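You operate a simulated robot arm through the tools that you are given. There is no shell and no other tool.

You run a simulated two-armed robot. Do the job below in one go: nothing can be reset, and whatever is moved stays where it is left.

JOB
Clamp the orange-edged disc in the buffer slide, buff it until the green lamp lights, then switch off.

The check looks at the end state, three seconds after you hand in, the way a careful person would. Anything else that was tipped, shoved, dropped, spilled or broken makes it a failure.

ROBOT AND FRAMES
Two 7-joint arms with two-finger parallel grippers on one trunk that stands fixed in place. Base frame: the origin is at the foot of the trunk, x ahead of it, y to its left, z up; the work surface is at about z = 850. Readings come in mm, degrees, newtons and seconds.
The left shoulder is at [70, 134, 1201], the right one opposite. With the tool pointing down near the work surface each hand reaches from about 100 to 640 mm from the base axis, measured 20 degrees to its own side. Payload 1.57 kg a hand.
The tool frame of a hand sits at the grasp point between the pads (the TCP): z along the fingers, y along the line on which they close. The tips reach 30 mm beyond it. Largest opening 80 mm; finger width 17, thickness 12; the body of the gripper, 40 by 82 mm, starts 80 mm behind the TCP.
Orientation is that of the tool frame in the base frame, as [roll, pitch, yaw] about the fixed x, y, z axes, in that order (R = Rz(yaw) Ry(pitch) Rx(roll)). With the fingers straight down and closing along the base's y, the tool's x points along the base's -x, its y along +y and its z along -z.

CONTROLS
- The arms move only by the tool jog_arm. It takes "left_rows", "right_rows" or both (then of equal length, played together; a hand with none holds still); each is text: rows parted by semicolons, each of 7 numbers parted by spaces: the shift along the tool's x, y, z in mm, then the turn, a rotation vector about the tool's x, y, z in degrees, then the finger opening in mm, from 0 to 80. In form: dx dy dz ax ay az grip; .... A call has 1 to 20 rows; each row is the pose to reach, as a shift and turn from the pose commanded when the call began, along the tool's axes at that moment. Each row takes 0.2 s and may step no farther than 50 mm and 8.6 degrees from the row before; otherwise, or with a gripper value out of range, the whole call is refused. Where a pose cannot be reached the arm comes as near as it can. A force on the tool above 40 N (or 10 N above the force at the start of the call, whichever is more), or a blocked arm, ends the call early, and 0.2 s more pass. Each finger travels about 153 mm/s and halts on what it meets, pressing with about 43 N; the grip force reading is that of the motor and also rises with nothing between the fingers. The clock runs only during rows and for 0.2 s after the last one: add rows that repeat a pose to give the fingers time. The reply holds the time, the measured pose of the TCP, the force on the tool along the base axes, the opening and the grip force, in the units named above and with some noise, with the torque about the TCP (base axes, N m) and any sound that the robot's microphone picked up.
- Cameras (640 x 400 px; columns grow to the right, rows downward): "scene" is now at [131.9, 11.1, 1419.8]; the picture's right is [0.15, -0.99, 0.00], its down [-0.67, -0.10, -0.73] and it looks along [0.73, 0.11, -0.68] (base axes); focal length 252 px, centre (320, 200). "left" rides on the left gripper at [72, 7, -122] in its tool frame; the picture's right is [-0.09, 1.00, 0.00], its down [-0.84, -0.08, -0.54] and it looks along [-0.54, -0.05, 0.84] (tool axes); focal length 238 px, centre (320, 200). "right" rides on the right gripper at [72, -7, -122] in its tool frame; the picture's right is [0.09, 1.00, 0.00], its down [-0.84, 0.08, -0.54] and it looks along [-0.54, 0.05, 0.84] (tool axes); focal length 238 px, centre (320, 200). There is no depth. A picture from a camera that has moved, and an enlarged one, comes with that camera's place and axes in the base frame and with its lens.
- capture(camera): a new picture of that camera. No time passes.
- move_column(by): slides the trunk up (or, below 0, down) by that many mm; the arms and the scene camera ride with it, the base frame stays. It gives what a move gives, with no picture.
- pan_tilt(pan, tilt): turns the head with the scene camera to pan (to the left, within 86 degrees either way) and tilt (down, from -29 to 69), counted from straight ahead of the robot. It gives what a move gives.
- zoom(camera, box): a new picture of the part [left, top, right, bottom] of that camera's present view, enlarged. No time passes.
- job_done(): hands the job in; it is judged then, once.

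Places have to be worked out from the pictures, the camera data and where the tool is seen. Open the grippers and draw the arms clear of the work before you hand the job in, unless the task says otherwise.

The tools are called by a JSON object that holds its "method" and its "body". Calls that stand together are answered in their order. jog_arm: Moves the arms, as the interface text tells. Its arguments: {"type":"object","properties":{"left_rows":{"type":"string"},"right_rows":{"type":"string"}},"required":[]} The other tools are called the same way: move_column (by) moves the trunk up or down; pan_tilt (pan, tilt) turns the head that bears the scene camera; capture (camera) takes a picture; zoom (camera, box) takes an enlarged picture of a part of a camera's view; job_done () hands the job in.

At the start:

```text
clock: 0.0
left_tcp_pos: [426.0, 230.1, 1176.1]
left_tool_rot: [179.9, 0.1, -179.8]
left_contact_force: [0.5, 0.0, 0.3]
left_moment: [0.0, 0.05, -0.02]
left_opening: 80.1
left_gripper_force: 0.0
right_tcp_pos: [405.6, -193.1, 1206.2]
right_tool_rot: [-180.0, 0.1, 179.9]
right_contact_force: [0.4, -0.1, 0.0]
right_moment: [0.01, -0.01, -0.03]
right_opening: 79.9
right_gripper_force: 0.1
trunk travel left (down, up): [-775.0, 165.0]
head pan, tilt (commanded): [8.4, 42.7]
```

scene: 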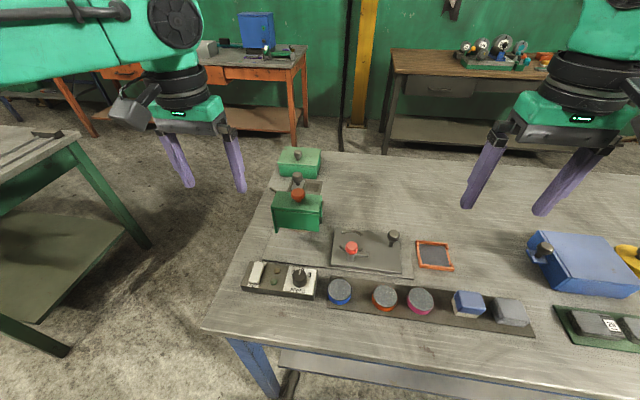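
right: 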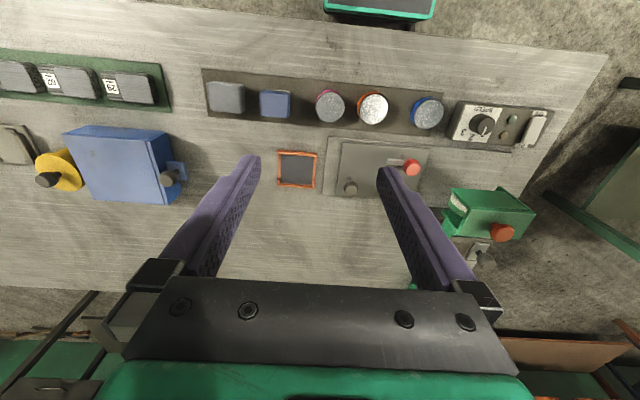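
left: 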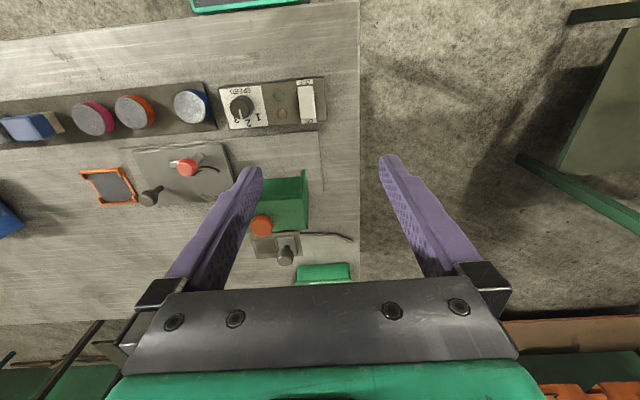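

I see the table with several devices: a control panel with a knob and switch, discs on a tray, a clamp plate, green buffer machine. I'll zoom in for a closer look before moving.

{"method": "zoom", "body": {"camera": "scene", "box": [230, 140, 470, 320]}}

{"method": "zoom", "body": {"camera": "right", "box": [300, 80, 560, 280]}}

{"method": "zoom", "body": {"camera": "left", "box": [60, 60, 380, 290]}}

```text
2.22 times, centred on (350, 230) of scene
camera zoom: at [131.9, 11.1, 1419.8], right [0.15, -0.99, 0.0], down [-0.67, -0.1, -0.73], along [0.73, 0.11, -0.68], focal length 559 px, centre (253, 133)
```

zoom: 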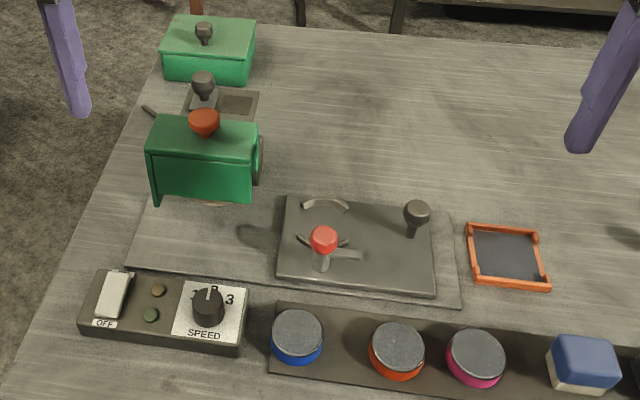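

```text
2.00 times, centred on (430, 180) of right
camera zoom: at [335.1, -200.5, 1329.3], right [-0.09, 1.0, 0.0], down [0.84, 0.08, 0.54], along [0.54, 0.05, -0.84], focal length 477 px, centre (100, 240)
```

zoom: 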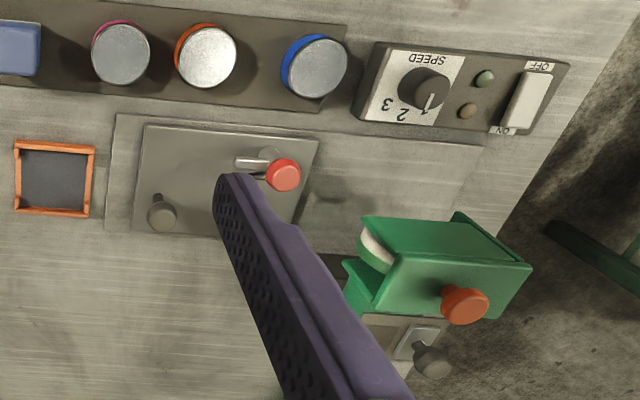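

```text
1.74 times, centred on (220, 175) of left
camera zoom: at [354.2, 237.1, 1298.5], right [0.09, 1.0, 0.0], down [0.84, -0.08, 0.54], along [0.54, -0.05, -0.84], focal length 414 px, centre (494, 244)
```

zoom: 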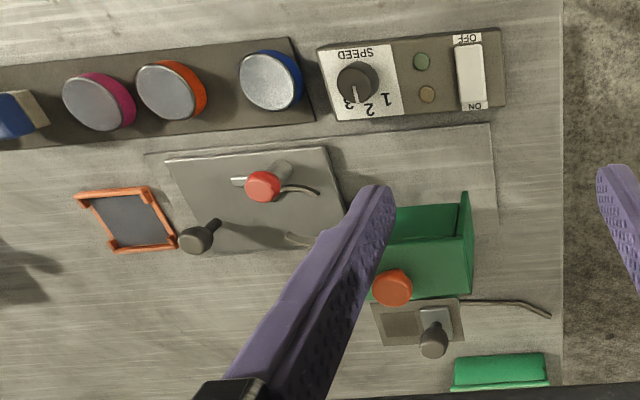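

The disc tray is near (422, -94) and the control panel near (429, 158). The slide plate is around (556, -53) and the buffer about (638, 152). I'll lower both hands moderately and pull them back so the wrist cameras give closer views.

{"method": "jog_arm", "body": {"left_rows": "24 -17 30 0 0 0 80; 48 -35 60 0 0 0 80; 72 -52 90 0 0 0 80; 96 -70 120 0 0 0 80; 96 -70 120 0 0 0 80", "right_rows": "15 20 30 0 0 0 80; 30 40 60 0 0 0 80; 45 60 90 0 0 0 80; 60 80 120 0 0 0 80; 76 100 150 0 0 0 80"}}

```text
clock: 1.2
left_tcp_pos: [332.0, 161.0, 1055.5]
left_tool_rot: [-179.9, 0.0, -179.9]
left_contact_force: [-0.3, 0.6, -1.3]
left_moment: [-0.02, 0.0, 0.01]
left_opening: 79.9
left_gripper_force: 0.0
right_tcp_pos: [329.5, -93.0, 1057.5]
right_tool_rot: [180.0, 0.2, 179.9]
right_contact_force: [0.3, 0.3, 0.3]
right_moment: [0.01, 0.0, -0.02]
right_opening: 80.0
right_gripper_force: 0.1
trunk travel left (down, up): [-775.0, 165.0]
head pan, tilt (commanded): [8.4, 42.7]
```

Both hands arrived as commanded with no contact. Now I take pictures from all cameras.

{"method": "capture", "body": {"camera": "left"}}

{"method": "capture", "body": {"camera": "right"}}

{"method": "capture", "body": {"camera": "scene"}}

```text
taken
camera left: at [259.4, 167.5, 1177.7], right [0.09, 1.0, 0.0], down [0.84, -0.08, 0.54], along [0.54, -0.05, -0.84], focal length 238 px, centre (320, 200)
```

left: 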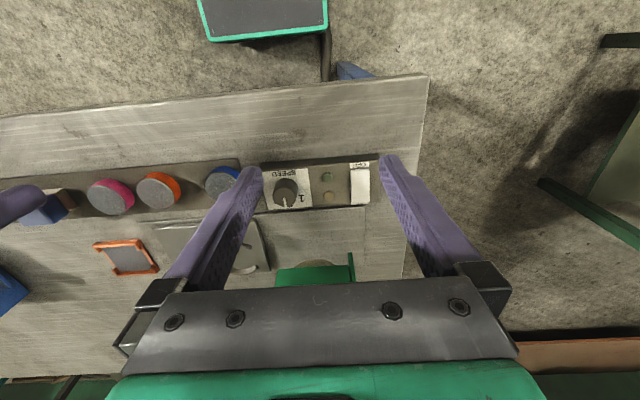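

```text
taken
camera right: at [258.6, -99.9, 1180.0], right [-0.09, 1.0, 0.0], down [0.84, 0.08, 0.54], along [0.54, 0.05, -0.84], focal length 238 px, centre (320, 200)
```

right: 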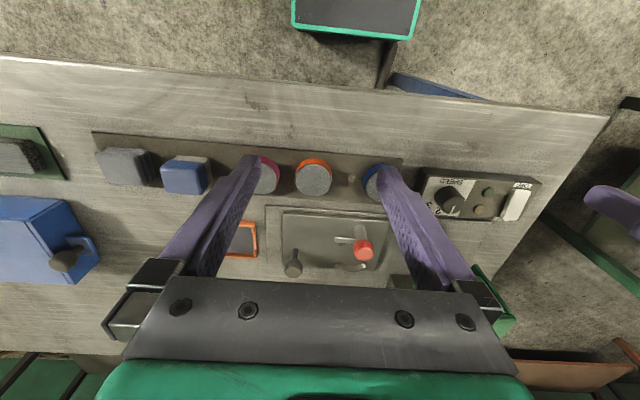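

```text
taken
camera scene: at [132.2, 12.1, 1419.8], right [0.15, -0.99, 0.0], down [-0.67, -0.1, -0.73], along [0.73, 0.11, -0.68], focal length 252 px, centre (320, 200)
```

scene: 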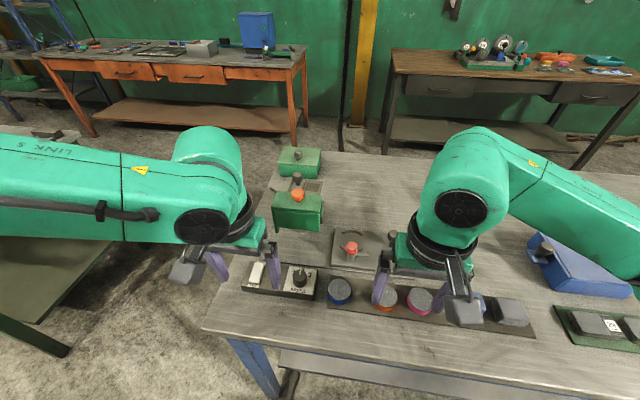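

The right camera sees the discs and slide plate between the fingers, and the left camera sees the panel. I'll zoom in on the details.

{"method": "zoom", "body": {"camera": "left", "box": [200, 130, 400, 290]}}

{"method": "zoom", "body": {"camera": "right", "box": [240, 130, 420, 290]}}

{"method": "zoom", "body": {"camera": "scene", "box": [220, 140, 360, 310]}}

{"method": "zoom", "body": {"camera": "right", "box": [400, 150, 560, 250]}}

```text
2.50 times, centred on (300, 210) of left
camera zoom: at [259.4, 167.5, 1177.7], right [0.09, 1.0, 0.0], down [0.84, -0.08, 0.54], along [0.54, -0.05, -0.84], focal length 596 px, centre (370, 175)
```

zoom: 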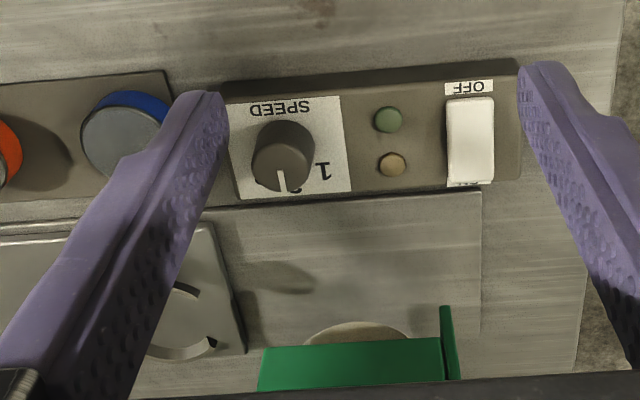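

```text
2.50 times, centred on (330, 210) of right
camera zoom: at [258.6, -99.9, 1180.0], right [-0.09, 1.0, 0.0], down [0.84, 0.08, 0.54], along [0.54, 0.05, -0.84], focal length 596 px, centre (295, 175)
```

zoom: 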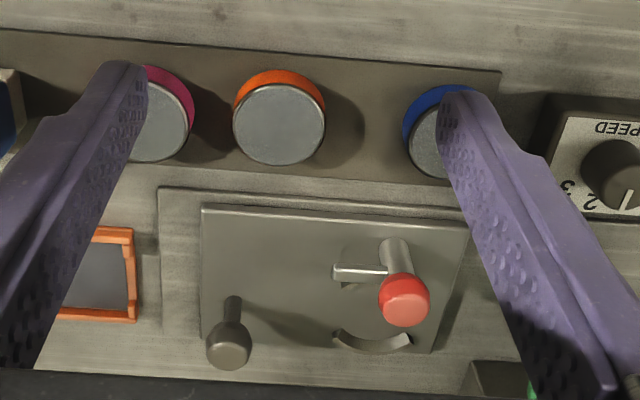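

```text
2.35 times, centred on (290, 225) of scene
camera zoom: at [132.2, 12.1, 1419.8], right [0.15, -0.99, 0.0], down [-0.67, -0.1, -0.73], along [0.73, 0.11, -0.68], focal length 592 px, centre (391, 141)
```

zoom: 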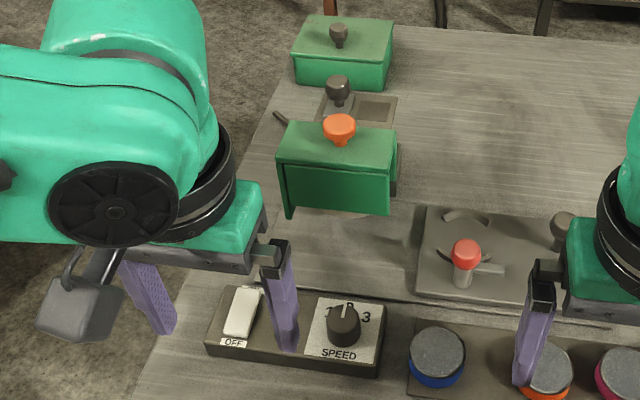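

```text
4.00 times, centred on (480, 200) of right
camera zoom: at [258.6, -99.9, 1180.0], right [-0.09, 1.0, 0.0], down [0.84, 0.08, 0.54], along [0.54, 0.05, -0.84], focal length 953 px, centre (-320, 200)
```

zoom: 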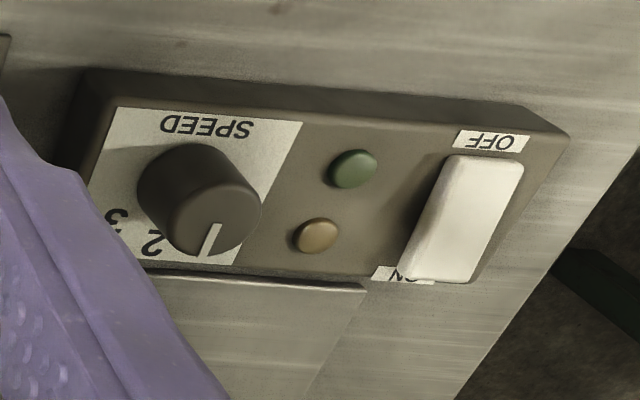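

The speed knob reads about "2", the switch is off, and both lamps are dark. The orange knob on the buffer triangulates to about (569, 129, 1023), the red clamp lever to (515, -5, 914) and the grey slide handle to (575, -114, 900). I'll bring the hands forward, staying high, for close views of the slide and buffer.

{"method": "jog_arm", "body": {"left_rows": "-30 -10 -25 0 0 0 80; -60 -20 -50 0 0 0 80; -98 -31 -60 0 0 0 80; -98 -31 -60 0 0 0 80", "right_rows": "-30 10 -15 0 0 0 80; -65 22 -25 0 0 0 80; -100 33 -30 0 0 0 80; -100 33 -30 0 0 0 80"}}

{"method": "capture", "body": {"camera": "right"}}

{"method": "capture", "body": {"camera": "left"}}

{"method": "zoom", "body": {"camera": "right", "box": [230, 100, 420, 290]}}

{"method": "zoom", "body": {"camera": "left", "box": [230, 100, 420, 290]}}

```text
clock: 2.2
left_tcp_pos: [427.6, 128.8, 1116.0]
left_tool_rot: [180.0, -0.1, -179.9]
left_contact_force: [-0.1, -0.1, 0.1]
left_moment: [0.01, 0.02, -0.01]
left_opening: 80.0
left_gripper_force: 0.0
right_tcp_pos: [428.2, -59.4, 1086.7]
right_tool_rot: [-180.0, 0.1, -180.0]
right_contact_force: [-0.6, -0.1, -0.5]
right_moment: [-0.04, -0.01, -0.01]
right_opening: 79.8
right_gripper_force: 0.2
trunk travel left (down, up): [-775.0, 165.0]
head pan, tilt (commanded): [8.4, 42.7]
```

```text
taken
camera right: at [357.4, -67.6, 1209.8], right [-0.09, 1.0, 0.0], down [0.84, 0.08, 0.54], along [0.54, 0.05, -0.84], focal length 238 px, centre (320, 200)
```

right: 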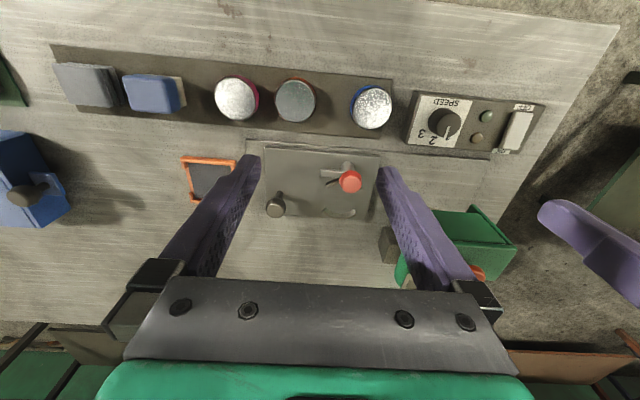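

```text
taken
camera left: at [355.9, 136.3, 1238.8], right [0.09, 1.0, 0.0], down [0.84, -0.08, 0.54], along [0.54, -0.05, -0.84], focal length 238 px, centre (320, 200)
```

left: 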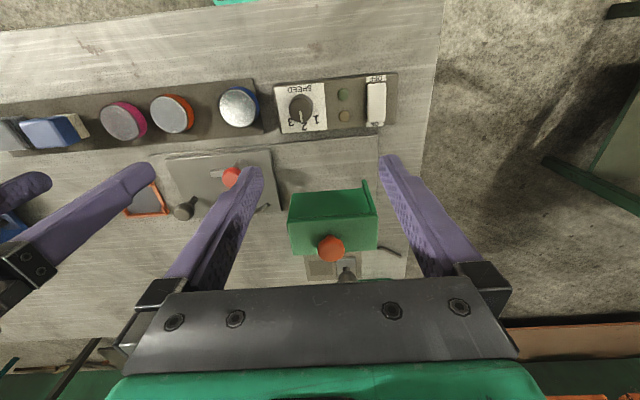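

```text
2.11 times, centred on (325, 195) of right
camera zoom: at [357.4, -67.6, 1209.8], right [-0.09, 1.0, 0.0], down [0.84, 0.08, 0.54], along [0.54, 0.05, -0.84], focal length 502 px, centre (310, 210)
```

zoom: 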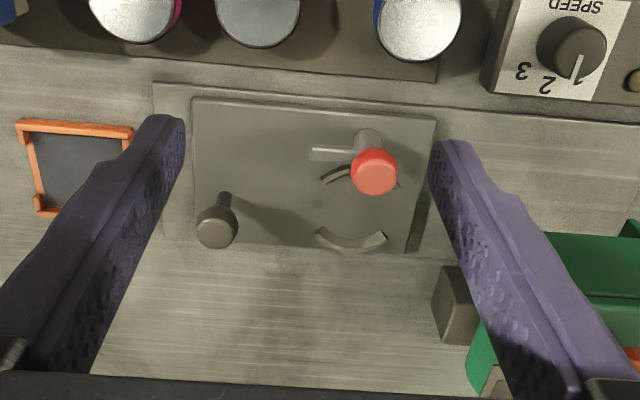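

```text
2.11 times, centred on (325, 195) of left
camera zoom: at [355.9, 136.3, 1238.8], right [0.09, 1.0, 0.0], down [0.84, -0.08, 0.54], along [0.54, -0.05, -0.84], focal length 502 px, centre (310, 210)
```

zoom: 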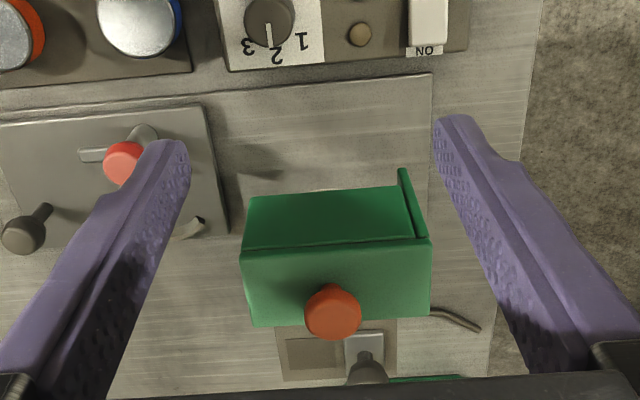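

The left view shows the pointer straight at "2". The slide carries two arc jaws, a red lever on a post and a grey handle, and the green housing has the wheel beneath it. I'll move the right hand further forward for a near-vertical look at the slide and a side view into the buffer, with the left hand backing away.

{"method": "jog_arm", "body": {"left_rows": "15 20 0 0 0 0 80; 30 40 0 0 0 0 80; 48 60 0 0 0 0 80; 48 71 0 0 0 0 80; 48 71 0 0 0 0 80", "right_rows": "-40 5 18 0 0 0 80; -80 10 36 0 0 0 80; -120 15 54 0 0 0 80; -160 19 72 0 0 0 80; -162 19 77 0 0 0 80"}}

{"method": "capture", "body": {"camera": "right"}}

{"method": "zoom", "body": {"camera": "right", "box": [180, 0, 440, 160]}}

{"method": "zoom", "body": {"camera": "right", "box": [400, 0, 640, 270]}}

```text
clock: 3.4
left_tcp_pos: [380.5, 198.9, 1115.9]
left_tool_rot: [179.8, 0.0, -179.9]
left_contact_force: [-0.5, -0.1, 0.0]
left_moment: [-0.02, -0.02, -0.03]
left_opening: 80.1
left_gripper_force: 0.0
right_tcp_pos: [585.8, -44.4, 1007.8]
right_tool_rot: [180.0, 0.1, -179.9]
right_contact_force: [1.2, -0.2, 0.7]
right_moment: [-0.01, -0.03, 0.01]
right_opening: 79.8
right_gripper_force: 0.1
right hand out of reach, approached as far as the arm can: row 4, 5
trunk travel left (down, up): [-775.0, 165.0]
head pan, tilt (commanded): [8.4, 42.7]
```

```text
taken
camera right: at [514.6, -51.5, 1130.8], right [-0.09, 1.0, 0.0], down [0.84, 0.08, 0.54], along [0.54, 0.05, -0.84], focal length 238 px, centre (320, 200)
```

right: 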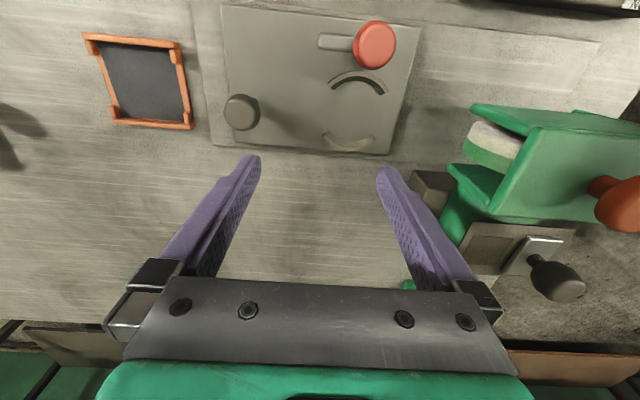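

```text
2.46 times, centred on (310, 80) of right
camera zoom: at [514.6, -51.5, 1130.8], right [-0.09, 1.0, 0.0], down [0.84, 0.08, 0.54], along [0.54, 0.05, -0.84], focal length 587 px, centre (345, 495)
```

zoom: 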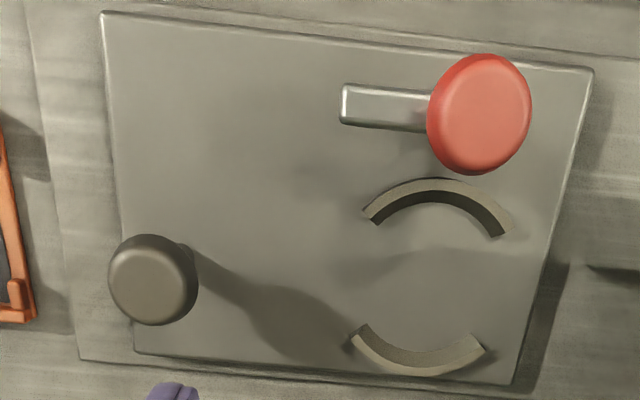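

```text
1.48 times, centred on (520, 135) of right
camera zoom: at [514.6, -51.5, 1130.8], right [-0.09, 1.0, 0.0], down [0.84, 0.08, 0.54], along [0.54, 0.05, -0.84], focal length 353 px, centre (24, 296)
```

zoom: 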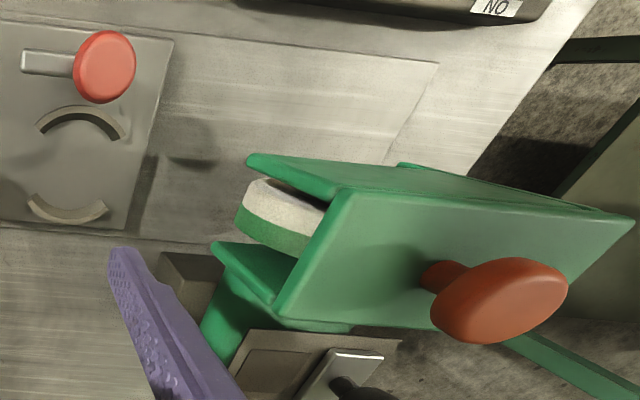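

The plate spans about x 491–613, y −139–38, and the jaws open around (568, −12). The pad sits inside a hood open on its −y side. Zoom seems to render sharply, so I'll zoom tightly on the lever, jaws and pad from several cameras.

{"method": "zoom", "body": {"camera": "right", "box": [300, 10, 410, 80]}}

{"method": "zoom", "body": {"camera": "scene", "box": [320, 215, 400, 265]}}

{"method": "zoom", "body": {"camera": "left", "box": [60, 100, 300, 250]}}

{"method": "zoom", "body": {"camera": "scene", "box": [260, 140, 340, 240]}}

{"method": "zoom", "body": {"camera": "right", "box": [440, 90, 540, 200]}}

```text
5.71 times, centred on (355, 45) of right
camera zoom: at [514.6, -51.5, 1130.8], right [-0.09, 1.0, 0.0], down [0.84, 0.08, 0.54], along [0.54, 0.05, -0.84], focal length 1362 px, centre (120, 1086)
```

zoom: 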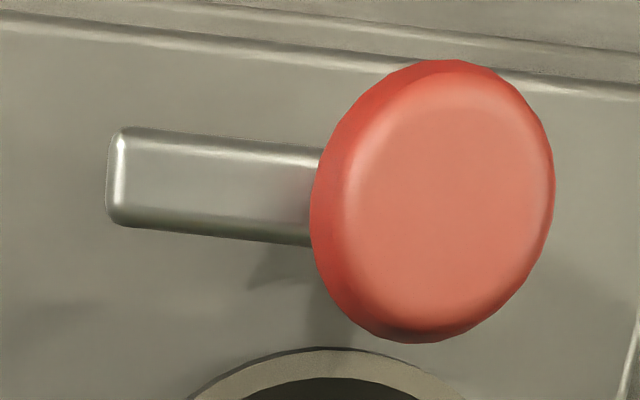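

```text
8.00 times, centred on (360, 240) of scene
camera zoom: at [131.9, 9.4, 1419.8], right [0.15, -0.99, 0.0], down [-0.67, -0.1, -0.73], along [0.73, 0.11, -0.68], focal length 2014 px, centre (0, -120)
```

zoom: 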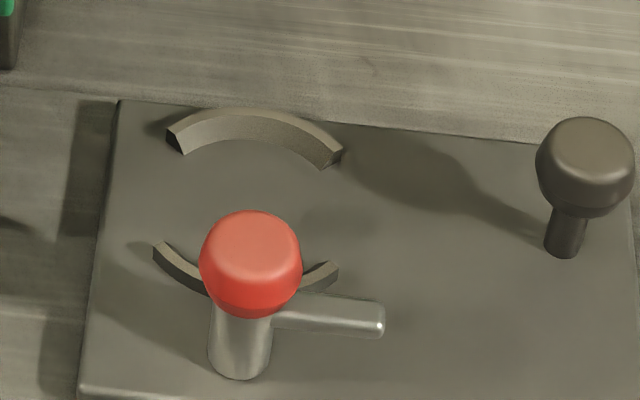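

```text
2.67 times, centred on (180, 175) of left
camera zoom: at [308.3, 205.4, 1238.1], right [0.09, 1.0, 0.0], down [0.84, -0.08, 0.54], along [0.54, -0.05, -0.84], focal length 636 px, centre (693, 267)
```

zoom: 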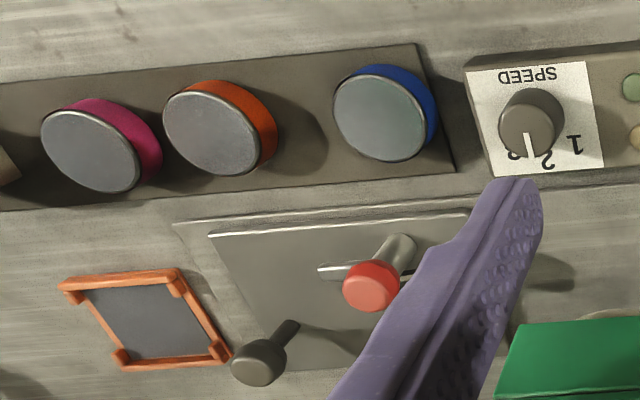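

```text
4.00 times, centred on (300, 190) of scene
camera zoom: at [131.9, 9.4, 1419.8], right [0.15, -0.99, 0.0], down [-0.67, -0.1, -0.73], along [0.73, 0.11, -0.68], focal length 1007 px, centre (400, 240)
```

zoom: 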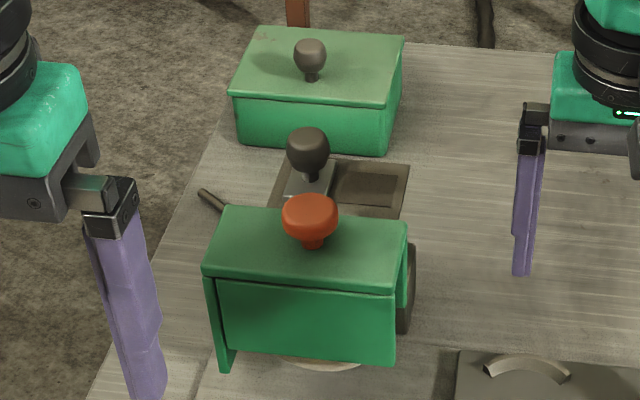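

```text
3.64 times, centred on (490, 145) of right
camera zoom: at [514.6, -51.5, 1130.8], right [-0.09, 1.0, 0.0], down [0.84, 0.08, 0.54], along [0.54, 0.05, -0.84], focal length 867 px, centre (-298, 400)
```

zoom: 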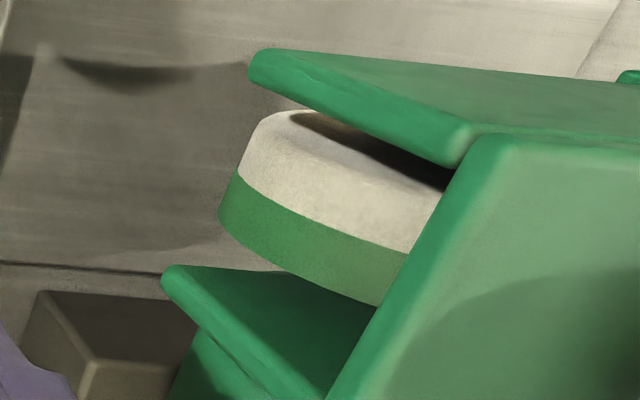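

The post carries a bar handle, and the pad is a horizontal felt disc under the hood. The hood spans roughly x 544–609, y 76–190, with its top at z≈992. I want a level side view of pad height versus the plate, so I'll turn the right hand −90° in yaw (safe and high) and then tilt it toward +y.

{"method": "jog_arm", "body": {"right_rows": "4 -4 -3 0 0 -8.2 40; 8 -8 -6 0 0 -16.4 20; 12 -12 -9 0 0 -24.6 0; 17 -16 -12 0 0 -32.8 0; 21 -20 -15 0 0 -41 0; 25 -24 -18 0 0 -49.2 0; 30 -28 -21 0 0 -57.4 0; 34 -31 -24 0 0 -65.6 0; 38 -34 -27 0 0 -73.8 0; 42 -36 -30 0 0 -82 0; 46 -36 -32 0 0 -90 0; 46 -36 -32 0 0 -90 0"}}

```text
clock: 6.0
left_tcp_pos: [380.4, 198.9, 1115.4]
left_tool_rot: [180.0, 0.0, -180.0]
left_contact_force: [0.2, -0.6, 0.5]
left_moment: [0.0, -0.01, 0.02]
left_opening: 80.0
left_gripper_force: 0.1
right_tcp_pos: [271.4, -11.3, 1031.8]
right_tool_rot: [-175.5, -1.5, -94.8]
right_contact_force: [-0.2, -0.3, 0.1]
right_moment: [0.04, -0.01, 0.01]
right_opening: 0.2
right_gripper_force: 21.4
right hand out of reach, approached as far as the arm can: row 2, 3, 4, 5, 6, 7, 8, 9, 10, 11, 12
trunk travel left (down, up): [-775.0, 165.0]
head pan, tilt (commanded): [8.4, 42.7]
```

That yaw direction isn't reachable there: the arm swung back to (271, −11, 1032) without contact. I'll look at the state before going further.

{"method": "capture", "body": {"camera": "scene"}}

{"method": "capture", "body": {"camera": "right"}}

```text
taken
camera scene: at [131.1, 9.6, 1419.9], right [0.15, -0.99, 0.0], down [-0.67, -0.1, -0.73], along [0.73, 0.11, -0.68], focal length 252 px, centre (320, 200)
```

scene: 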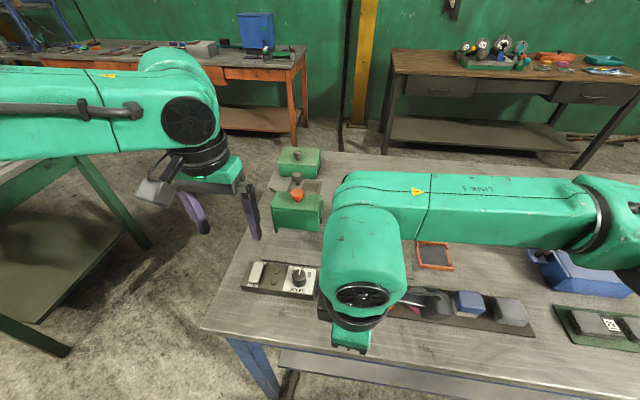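

```text
taken
camera right: at [264.9, -81.3, 1154.9], right [-1.0, -0.01, -0.08], down [-0.05, 0.86, 0.51], along [0.06, 0.51, -0.86], focal length 238 px, centre (320, 200)
```

right: 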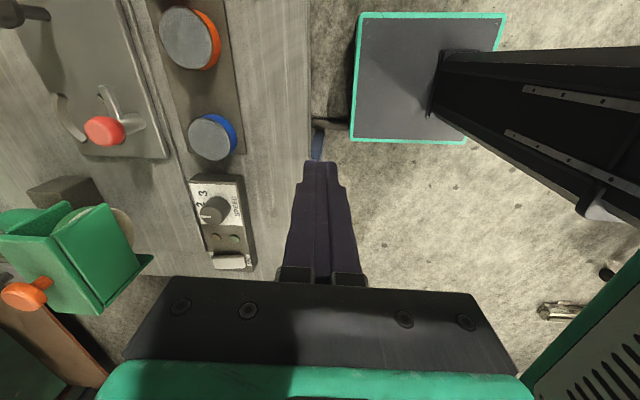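

Nothing was disturbed. I'll test with one small back-rotation row to learn which pose the commands are counted from.

{"method": "jog_arm", "body": {"right_rows": "0 0 -10 0 0 8 0"}}

```text
clock: 6.4
left_tcp_pos: [379.3, 200.7, 1116.1]
left_tool_rot: [-180.0, 0.0, -179.9]
left_contact_force: [0.5, 0.8, -0.8]
left_moment: [-0.04, 0.04, -0.01]
left_opening: 80.1
left_gripper_force: 0.1
right_tcp_pos: [272.8, -10.7, 1042.4]
right_tool_rot: [-175.2, -0.9, -102.8]
right_contact_force: [-0.3, -0.4, 0.7]
right_moment: [-0.08, 0.02, -0.03]
right_opening: 0.0
right_gripper_force: 20.8
trunk travel left (down, up): [-775.0, 165.0]
head pan, tilt (commanded): [8.4, 42.7]
```

Commands count from the pose actually reached. I'll straighten the right hand's slight tilt first.

{"method": "jog_arm", "body": {"right_rows": "0 -10 0 -4.8 -0.9 0 0; 0 -30 0 -4.8 -0.9 0 0"}}

```text
clock: 7.0
left_tcp_pos: [380.5, 199.3, 1115.8]
left_tool_rot: [179.9, 0.0, -180.0]
left_contact_force: [0.7, 0.3, -0.1]
left_moment: [-0.01, -0.01, 0.01]
left_opening: 79.8
left_gripper_force: 0.0
right_tcp_pos: [293.3, -15.8, 1045.8]
right_tool_rot: [179.8, 0.1, -102.8]
right_contact_force: [0.0, -0.2, 0.7]
right_moment: [-0.02, 0.02, 0.01]
right_opening: 0.0
right_gripper_force: 21.0
right hand out of reach, approached as far as the arm can: row 2
trunk travel left (down, up): [-775.0, 165.0]
head pan, tilt (commanded): [8.4, 42.7]
```

Now I rotate the right hand back to yaw 180 while moving toward (360, −120, 1050).

{"method": "jog_arm", "body": {"right_rows": "4 -4 0 0 0 7.7 0; 12 -12 0 0 0 15.4 0; 21 -22 0 0 0 23.1 0; 30 -31 -1 0 0 30.8 20; 40 -41 -2 0 0 38.5 40; 50 -51 -3 0 0 46.2 60; 60 -61 -4 0 0 53.9 80; 70 -71 -4 0 0 61.6 80; 80 -81 -4 0 0 69.4 80; 87 -88 -4 0 0 77.2 80; 87 -88 -4 0 0 77.2 80"}}

```text
clock: 9.4
left_tcp_pos: [379.8, 200.6, 1115.6]
left_tool_rot: [-180.0, 0.0, -179.9]
left_contact_force: [-0.6, 0.1, -0.1]
left_moment: [-0.03, 0.0, -0.01]
left_opening: 80.1
left_gripper_force: 0.2
right_tcp_pos: [358.4, -120.4, 1051.7]
right_tool_rot: [179.9, 0.0, 179.8]
right_contact_force: [0.3, 0.3, 0.2]
right_moment: [0.0, 0.0, -0.01]
right_opening: 80.1
right_gripper_force: 0.0
trunk travel left (down, up): [-775.0, 165.0]
head pan, tilt (commanded): [8.4, 42.7]
```

The right hand is back to straight down. Now I tilt the left hand forward by 57° at around (440, 130, 970) to get a level front view of the pad and plate.

{"method": "jog_arm", "body": {"left_rows": "0 -10 15 0 -8.2 0 80; -10 -20 35 0 -16.4 0 80; -20 -30 55 0 -24.6 0 80; -30 -40 75 0 -32.8 0 80; -40 -50 95 0 -41 0 80; -50 -60 120 0 -49.2 0 80; -60 -70 140 0 -57 0 80; -60 -70 140 0 -57 0 80"}}

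{"method": "capture", "body": {"camera": "left"}}

{"method": "capture", "body": {"camera": "scene"}}

```text
clock: 11.2
left_tcp_pos: [438.6, 130.4, 977.4]
left_tool_rot: [-179.9, 57.2, -179.8]
left_contact_force: [-0.8, 1.2, 0.5]
left_moment: [0.01, 0.01, 0.02]
left_opening: 79.9
left_gripper_force: 0.1
left hand out of reach, approached as far as the arm can: row 3, 4, 5, 6
right_tcp_pos: [357.0, -120.2, 1051.7]
right_tool_rot: [179.9, 0.1, -180.0]
right_contact_force: [0.0, 0.1, -1.1]
right_moment: [0.0, -0.01, -0.02]
right_opening: 80.1
right_gripper_force: 0.1
trunk travel left (down, up): [-775.0, 165.0]
head pan, tilt (commanded): [8.4, 42.7]
```

```text
taken
camera left: at [297.3, 137.9, 983.2], right [0.05, 1.0, 0.08], down [0.0, -0.08, 1.0], along [1.0, -0.05, 0.0], focal length 238 px, centre (320, 200)
```

left: 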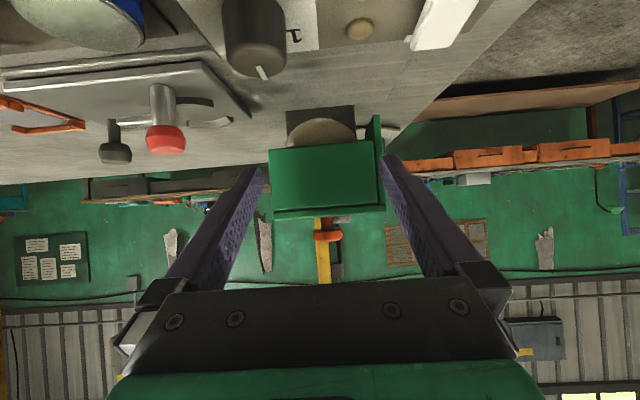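

```text
taken
camera scene: at [129.5, 11.3, 1420.1], right [0.15, -0.99, 0.0], down [-0.67, -0.1, -0.74], along [0.73, 0.11, -0.68], focal length 252 px, centre (320, 200)
```

scene: 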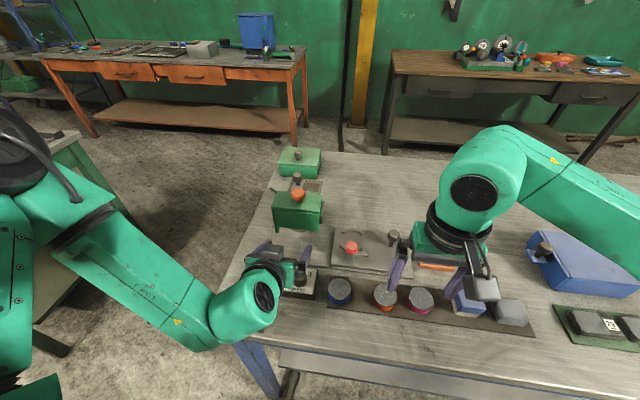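

I now have a level view (upside down). I'll zoom on the pad and on the lever and jaws for heights.

{"method": "zoom", "body": {"camera": "left", "box": [240, 80, 420, 220]}}

{"method": "zoom", "body": {"camera": "left", "box": [60, 40, 280, 180]}}

{"method": "zoom", "body": {"camera": "left", "box": [0, 0, 160, 100]}}

```text
2.86 times, centred on (330, 150) of left
camera zoom: at [297.3, 137.9, 983.2], right [0.05, 1.0, 0.08], down [0.0, -0.08, 1.0], along [1.0, -0.05, 0.0], focal length 681 px, centre (291, 343)
```

zoom: 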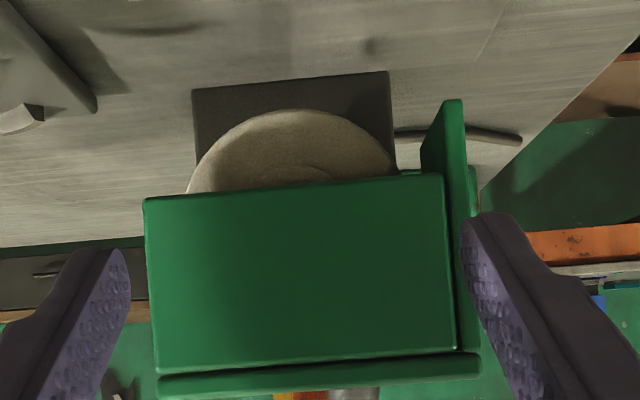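

```text
2.86 times, centred on (170, 110) of left
camera zoom: at [297.3, 137.9, 983.2], right [0.05, 1.0, 0.08], down [0.0, -0.08, 1.0], along [1.0, -0.05, 0.0], focal length 681 px, centre (749, 457)
```

zoom: 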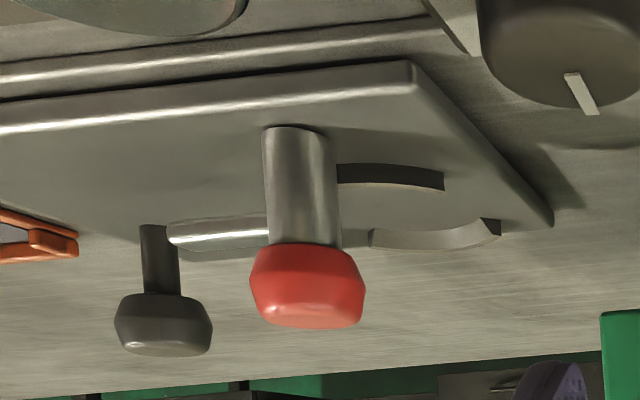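

```text
4.00 times, centred on (80, 50) of left
camera zoom: at [297.3, 137.9, 983.2], right [0.05, 1.0, 0.08], down [0.0, -0.08, 1.0], along [1.0, -0.05, 0.0], focal length 953 px, centre (1280, 800)
```

zoom: 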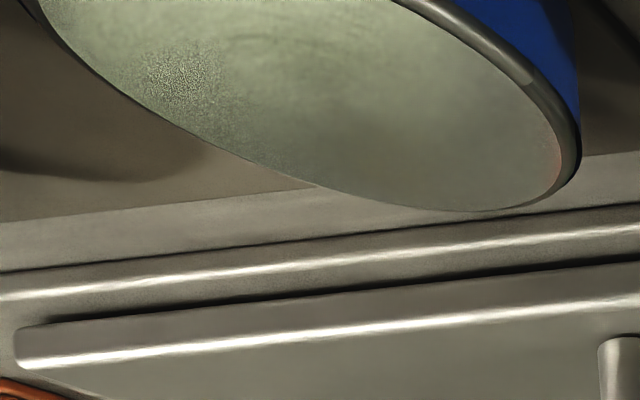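

The wheel turns about a horizontal axis. Its rim bottom is at z≈894, y≈132, just about the disc-top height once the disc sits on the plate (top z≈868), and the red knob spans z≈902–928 at (509, −11). Next I take the right hand above the tray to measure the orange disc.

{"method": "jog_arm", "body": {"right_rows": "-31 10 17 0 0 0 80; -62 20 34 0 0 0 80; -93 29 52 0 0 0 80; -93 29 52 0 0 0 80"}}

{"method": "capture", "body": {"camera": "right"}}

{"method": "zoom", "body": {"camera": "right", "box": [200, 0, 440, 150]}}

{"method": "zoom", "body": {"camera": "scene", "box": [310, 260, 470, 340]}}

```text
clock: 12.2
left_tcp_pos: [440.3, 129.7, 976.6]
left_tool_rot: [179.9, 56.9, -179.9]
left_contact_force: [-0.8, -0.4, 0.1]
left_moment: [0.01, 0.0, 0.0]
left_opening: 80.0
left_gripper_force: 0.0
right_tcp_pos: [450.1, -91.8, 998.8]
right_tool_rot: [179.9, -0.2, -179.9]
right_contact_force: [0.0, 0.3, -0.6]
right_moment: [0.0, -0.04, 0.02]
right_opening: 80.1
right_gripper_force: 0.0
trunk travel left (down, up): [-775.0, 165.0]
head pan, tilt (commanded): [8.4, 42.7]
```

```text
taken
camera right: at [380.2, -98.8, 1121.2], right [-0.09, 1.0, 0.0], down [0.84, 0.08, 0.54], along [0.54, 0.05, -0.84], focal length 238 px, centre (320, 200)
```

right: 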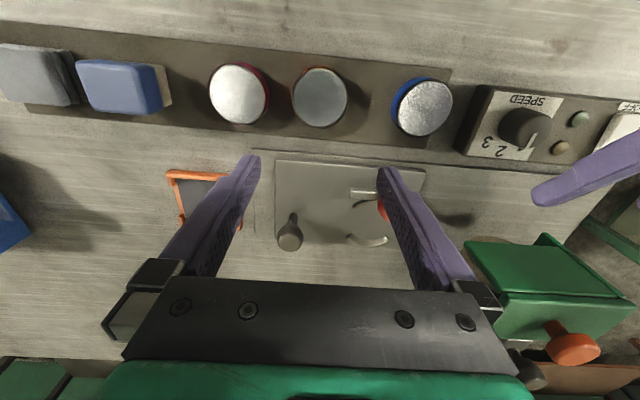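

```text
2.67 times, centred on (320, 75) of right
camera zoom: at [380.2, -98.8, 1121.2], right [-0.09, 1.0, 0.0], down [0.84, 0.08, 0.54], along [0.54, 0.05, -0.84], focal length 636 px, centre (320, 533)
```

zoom: 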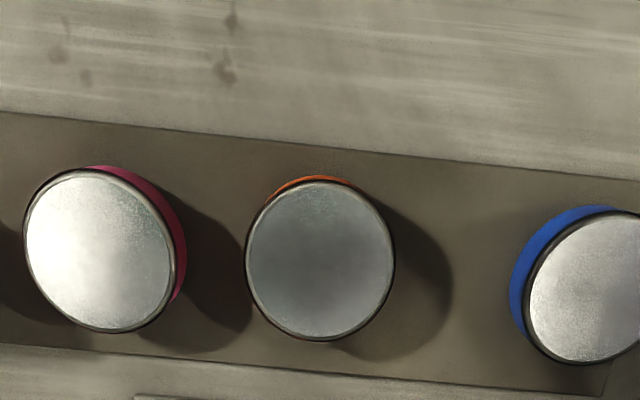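

```text
4.00 times, centred on (390, 300) of scene
camera zoom: at [131.3, 10.8, 1419.9], right [0.15, -0.99, 0.0], down [-0.67, -0.1, -0.73], along [0.73, 0.11, -0.68], focal length 1007 px, centre (40, -200)
```

zoom: 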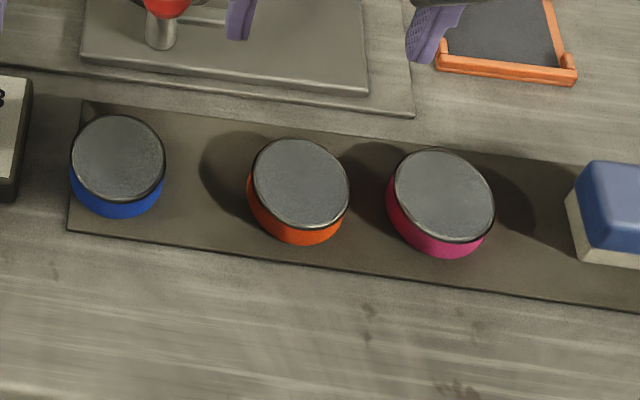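

The disc top centre computes to about (420, −94.5), z≈877, diameter 52 mm. I want its thickness, so I'll zoom strongly on it, and on the blue disc for comparison.

{"method": "zoom", "body": {"camera": "scene", "box": [365, 278, 421, 313]}}

{"method": "zoom", "body": {"camera": "right", "box": [385, 60, 465, 150]}}

```text
11.43 times, centred on (393, 296) of scene
camera zoom: at [131.3, 10.8, 1419.9], right [0.15, -0.99, 0.0], down [-0.67, -0.1, -0.73], along [0.73, 0.11, -0.68], focal length 2877 px, centre (-514, -891)
```

zoom: 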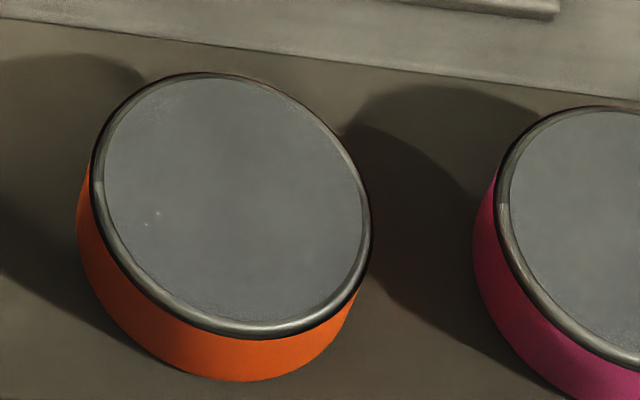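

```text
4.44 times, centred on (425, 105) of right
camera zoom: at [380.2, -98.8, 1121.2], right [-0.09, 1.0, 0.0], down [0.84, 0.08, 0.54], along [0.54, 0.05, -0.84], focal length 1059 px, centre (-147, 622)
```

zoom: 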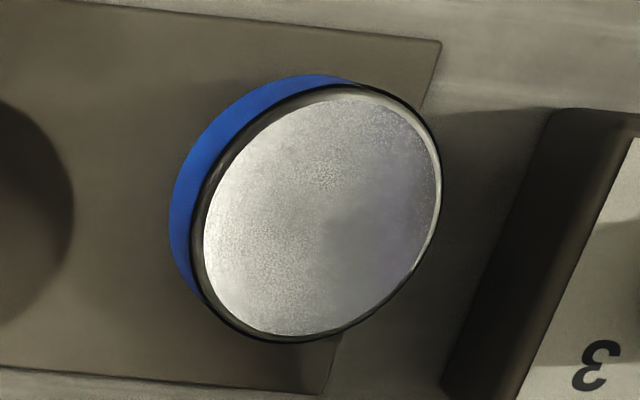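

The disc is about 18 mm thick with its edge bare for gripping. The magenta disc is close in y, so I'll turn the hand 45° so the fingers straddle the orange disc diagonally. First I hover over it at z≈940.

{"method": "jog_arm", "body": {"right_rows": "5 0 10 0 0 7.5 70; 10 -1 20 0 0 15 70; 15 -1 30 0 0 22.5 70; 20 -2 40 0 0 30 70; 25 -3 50 0 0 37.5 70; 30 -3 60 0 0 45 70; 30 -3 60 0 0 45 70"}}

{"method": "capture", "body": {"camera": "right"}}

{"method": "zoom", "body": {"camera": "scene", "box": [330, 240, 490, 340]}}

```text
clock: 13.8
left_tcp_pos: [440.5, 130.2, 975.3]
left_tool_rot: [-180.0, 57.0, -179.9]
left_contact_force: [0.5, -0.6, -0.3]
left_moment: [-0.02, 0.01, 0.0]
left_opening: 79.8
left_gripper_force: 0.0
right_tcp_pos: [420.4, -94.6, 938.3]
right_tool_rot: [180.0, -0.1, 134.9]
right_contact_force: [-0.5, 0.9, 0.5]
right_moment: [-0.01, 0.02, 0.0]
right_opening: 70.1
right_gripper_force: 0.0
trunk travel left (down, up): [-775.0, 165.0]
head pan, tilt (commanded): [8.4, 42.7]
```

```text
taken
camera right: at [367.2, -48.7, 1061.5], right [0.64, 0.77, 0.0], down [0.65, -0.54, 0.54], along [0.41, -0.35, -0.84], focal length 238 px, centre (320, 200)
```

right: 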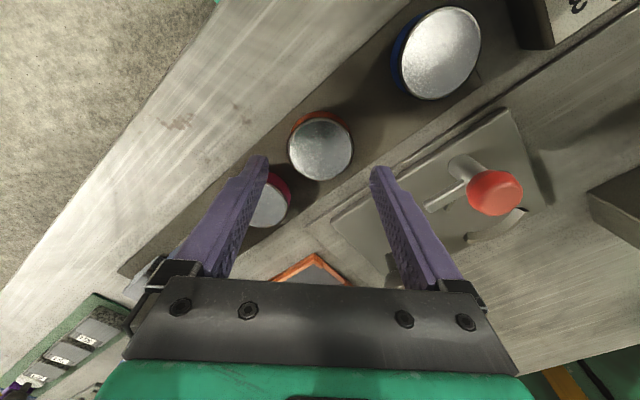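

```text
4.00 times, centred on (410, 290) of scene
camera zoom: at [132.0, 11.1, 1419.8], right [0.15, -0.99, 0.0], down [-0.67, -0.1, -0.73], along [0.73, 0.11, -0.68], focal length 1007 px, centre (-40, -160)
```

zoom: 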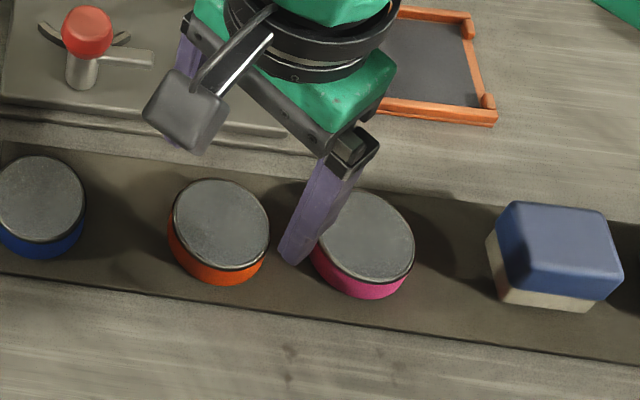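

The fingers straddle the orange disc with margin (magenta centre is about 80 mm away, blue about 104 mm). I descend to TCP z≈889, which puts the fingertips about 5 mm above the tray.

{"method": "jog_arm", "body": {"right_rows": "0 0 15 0 0 0 70; 0 0 30 0 0 0 70; 0 0 42 0 0 0 70; 0 0 49 0 0 0 70; 0 0 49 0 0 0 70"}}

{"method": "capture", "body": {"camera": "right"}}

{"method": "zoom", "body": {"camera": "left", "box": [0, 0, 200, 120]}}

{"method": "zoom", "body": {"camera": "scene", "box": [340, 260, 440, 330]}}

```text
clock: 15.0
left_tcp_pos: [439.9, 130.4, 976.5]
left_tool_rot: [-180.0, 57.1, -179.9]
left_contact_force: [0.9, 0.3, -1.2]
left_moment: [0.01, 0.0, 0.0]
left_opening: 80.2
left_gripper_force: 0.1
right_tcp_pos: [420.6, -93.3, 889.7]
right_tool_rot: [-179.9, -0.2, 134.9]
right_contact_force: [0.0, -0.4, -0.1]
right_moment: [0.01, -0.05, 0.03]
right_opening: 70.1
right_gripper_force: 0.0
trunk travel left (down, up): [-775.0, 165.0]
head pan, tilt (commanded): [8.4, 42.7]
```

```text
taken
camera right: at [366.9, -48.8, 1012.2], right [0.64, 0.77, 0.0], down [0.65, -0.54, 0.54], along [0.42, -0.34, -0.84], focal length 238 px, centre (320, 200)
```

right: 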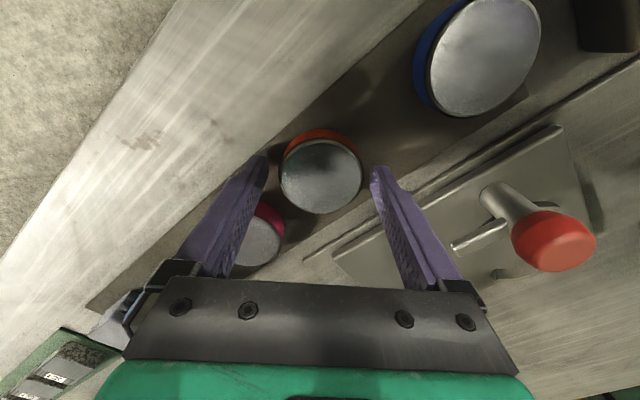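

```text
3.20 times, centred on (100, 60) of left
camera zoom: at [299.0, 137.8, 982.9], right [0.05, 1.0, 0.08], down [0.0, -0.08, 1.0], along [1.0, -0.05, 0.0], focal length 763 px, centre (1024, 648)
```

zoom: 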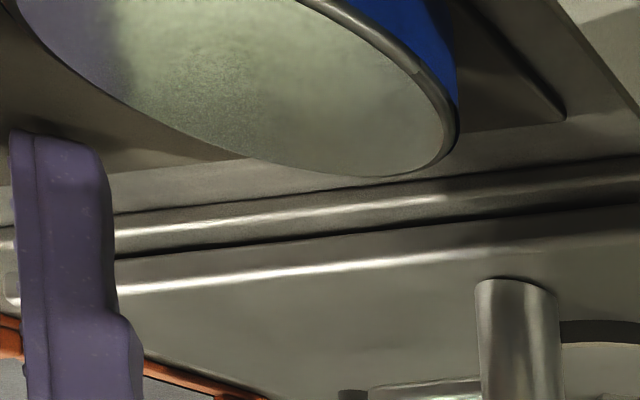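

```text
5.71 times, centred on (390, 295) of scene
camera zoom: at [131.9, 11.1, 1419.8], right [0.15, -0.99, 0.0], down [-0.67, -0.1, -0.73], along [0.73, 0.11, -0.68], focal length 1439 px, centre (-80, -343)
```

zoom: 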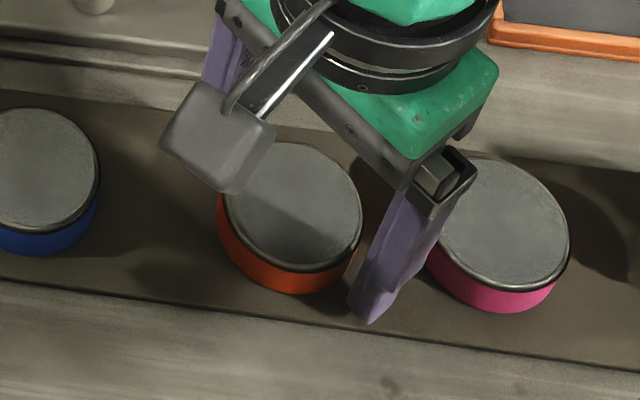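

The disc sits centred between the fingers with tips clear of the tray. I close on it.

{"method": "jog_arm", "body": {"right_rows": "0 0 0 0 0 0 60; 0 0 0 0 0 0 50; 0 0 0 0 0 0 40; 0 0 0 0 0 0 40; 0 0 0 0 0 0 40"}}

```text
clock: 16.2
left_tcp_pos: [440.4, 131.3, 975.9]
left_tool_rot: [-179.9, 57.0, -179.9]
left_contact_force: [0.4, 0.2, -0.1]
left_moment: [0.0, -0.04, -0.01]
left_opening: 80.1
left_gripper_force: 0.0
right_tcp_pos: [421.4, -93.7, 889.7]
right_tool_rot: [-179.8, -0.2, 135.0]
right_contact_force: [0.4, 1.8, 0.3]
right_moment: [0.08, -0.08, -0.02]
right_opening: 52.8
right_gripper_force: 42.9
trunk travel left (down, up): [-775.0, 165.0]
head pan, tilt (commanded): [8.4, 42.7]
```

Gripped at 52.8 mm with 43 N. I lift straight up to z≈985.

{"method": "jog_arm", "body": {"right_rows": "0 0 -10 0 0 0 40; 0 0 -30 0 0 0 40; 0 0 -55 0 0 0 40; 0 0 -80 0 0 0 40; 0 0 -96 0 0 0 40; 0 0 -96 0 0 0 40"}}

{"method": "capture", "body": {"camera": "right"}}

{"method": "capture", "body": {"camera": "scene"}}

```text
clock: 17.6
left_tcp_pos: [440.0, 130.1, 976.9]
left_tool_rot: [-179.9, 57.0, -180.0]
left_contact_force: [-0.8, -0.3, 0.4]
left_moment: [0.0, 0.01, -0.01]
left_opening: 79.9
left_gripper_force: 0.1
right_tcp_pos: [421.3, -94.9, 987.6]
right_tool_rot: [179.9, -0.1, 135.0]
right_contact_force: [0.6, -0.6, -0.3]
right_moment: [0.0, 0.03, 0.02]
right_opening: 39.9
right_gripper_force: 0.1
trunk travel left (down, up): [-775.0, 165.0]
head pan, tilt (commanded): [8.4, 42.7]
```

```text
taken
camera right: at [367.5, -48.8, 1108.9], right [0.64, 0.77, 0.0], down [0.65, -0.54, 0.54], along [0.42, -0.34, -0.84], focal length 238 px, centre (320, 200)
```

right: 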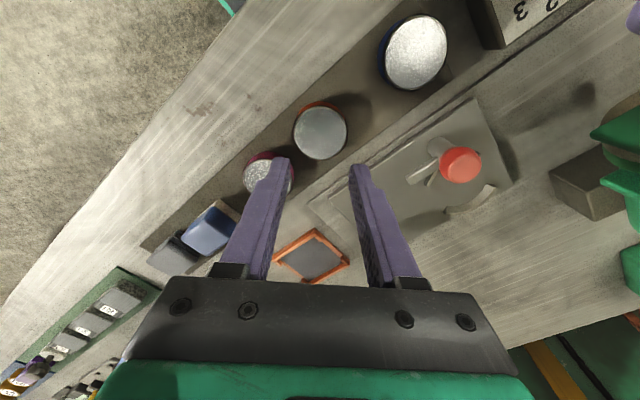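

```text
taken
camera scene: at [132.1, 11.0, 1419.8], right [0.15, -0.99, 0.0], down [-0.67, -0.1, -0.73], along [0.73, 0.11, -0.68], focal length 252 px, centre (320, 200)
```

scene: 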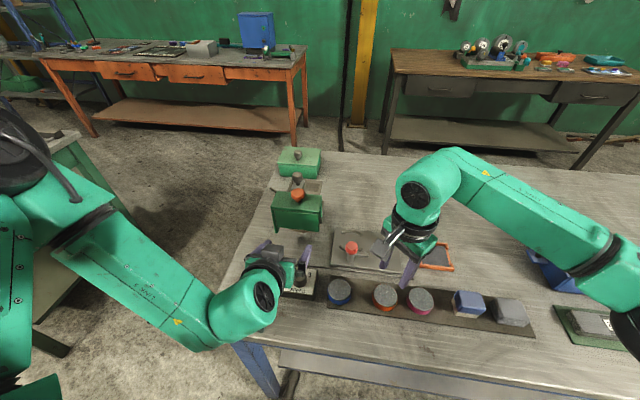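

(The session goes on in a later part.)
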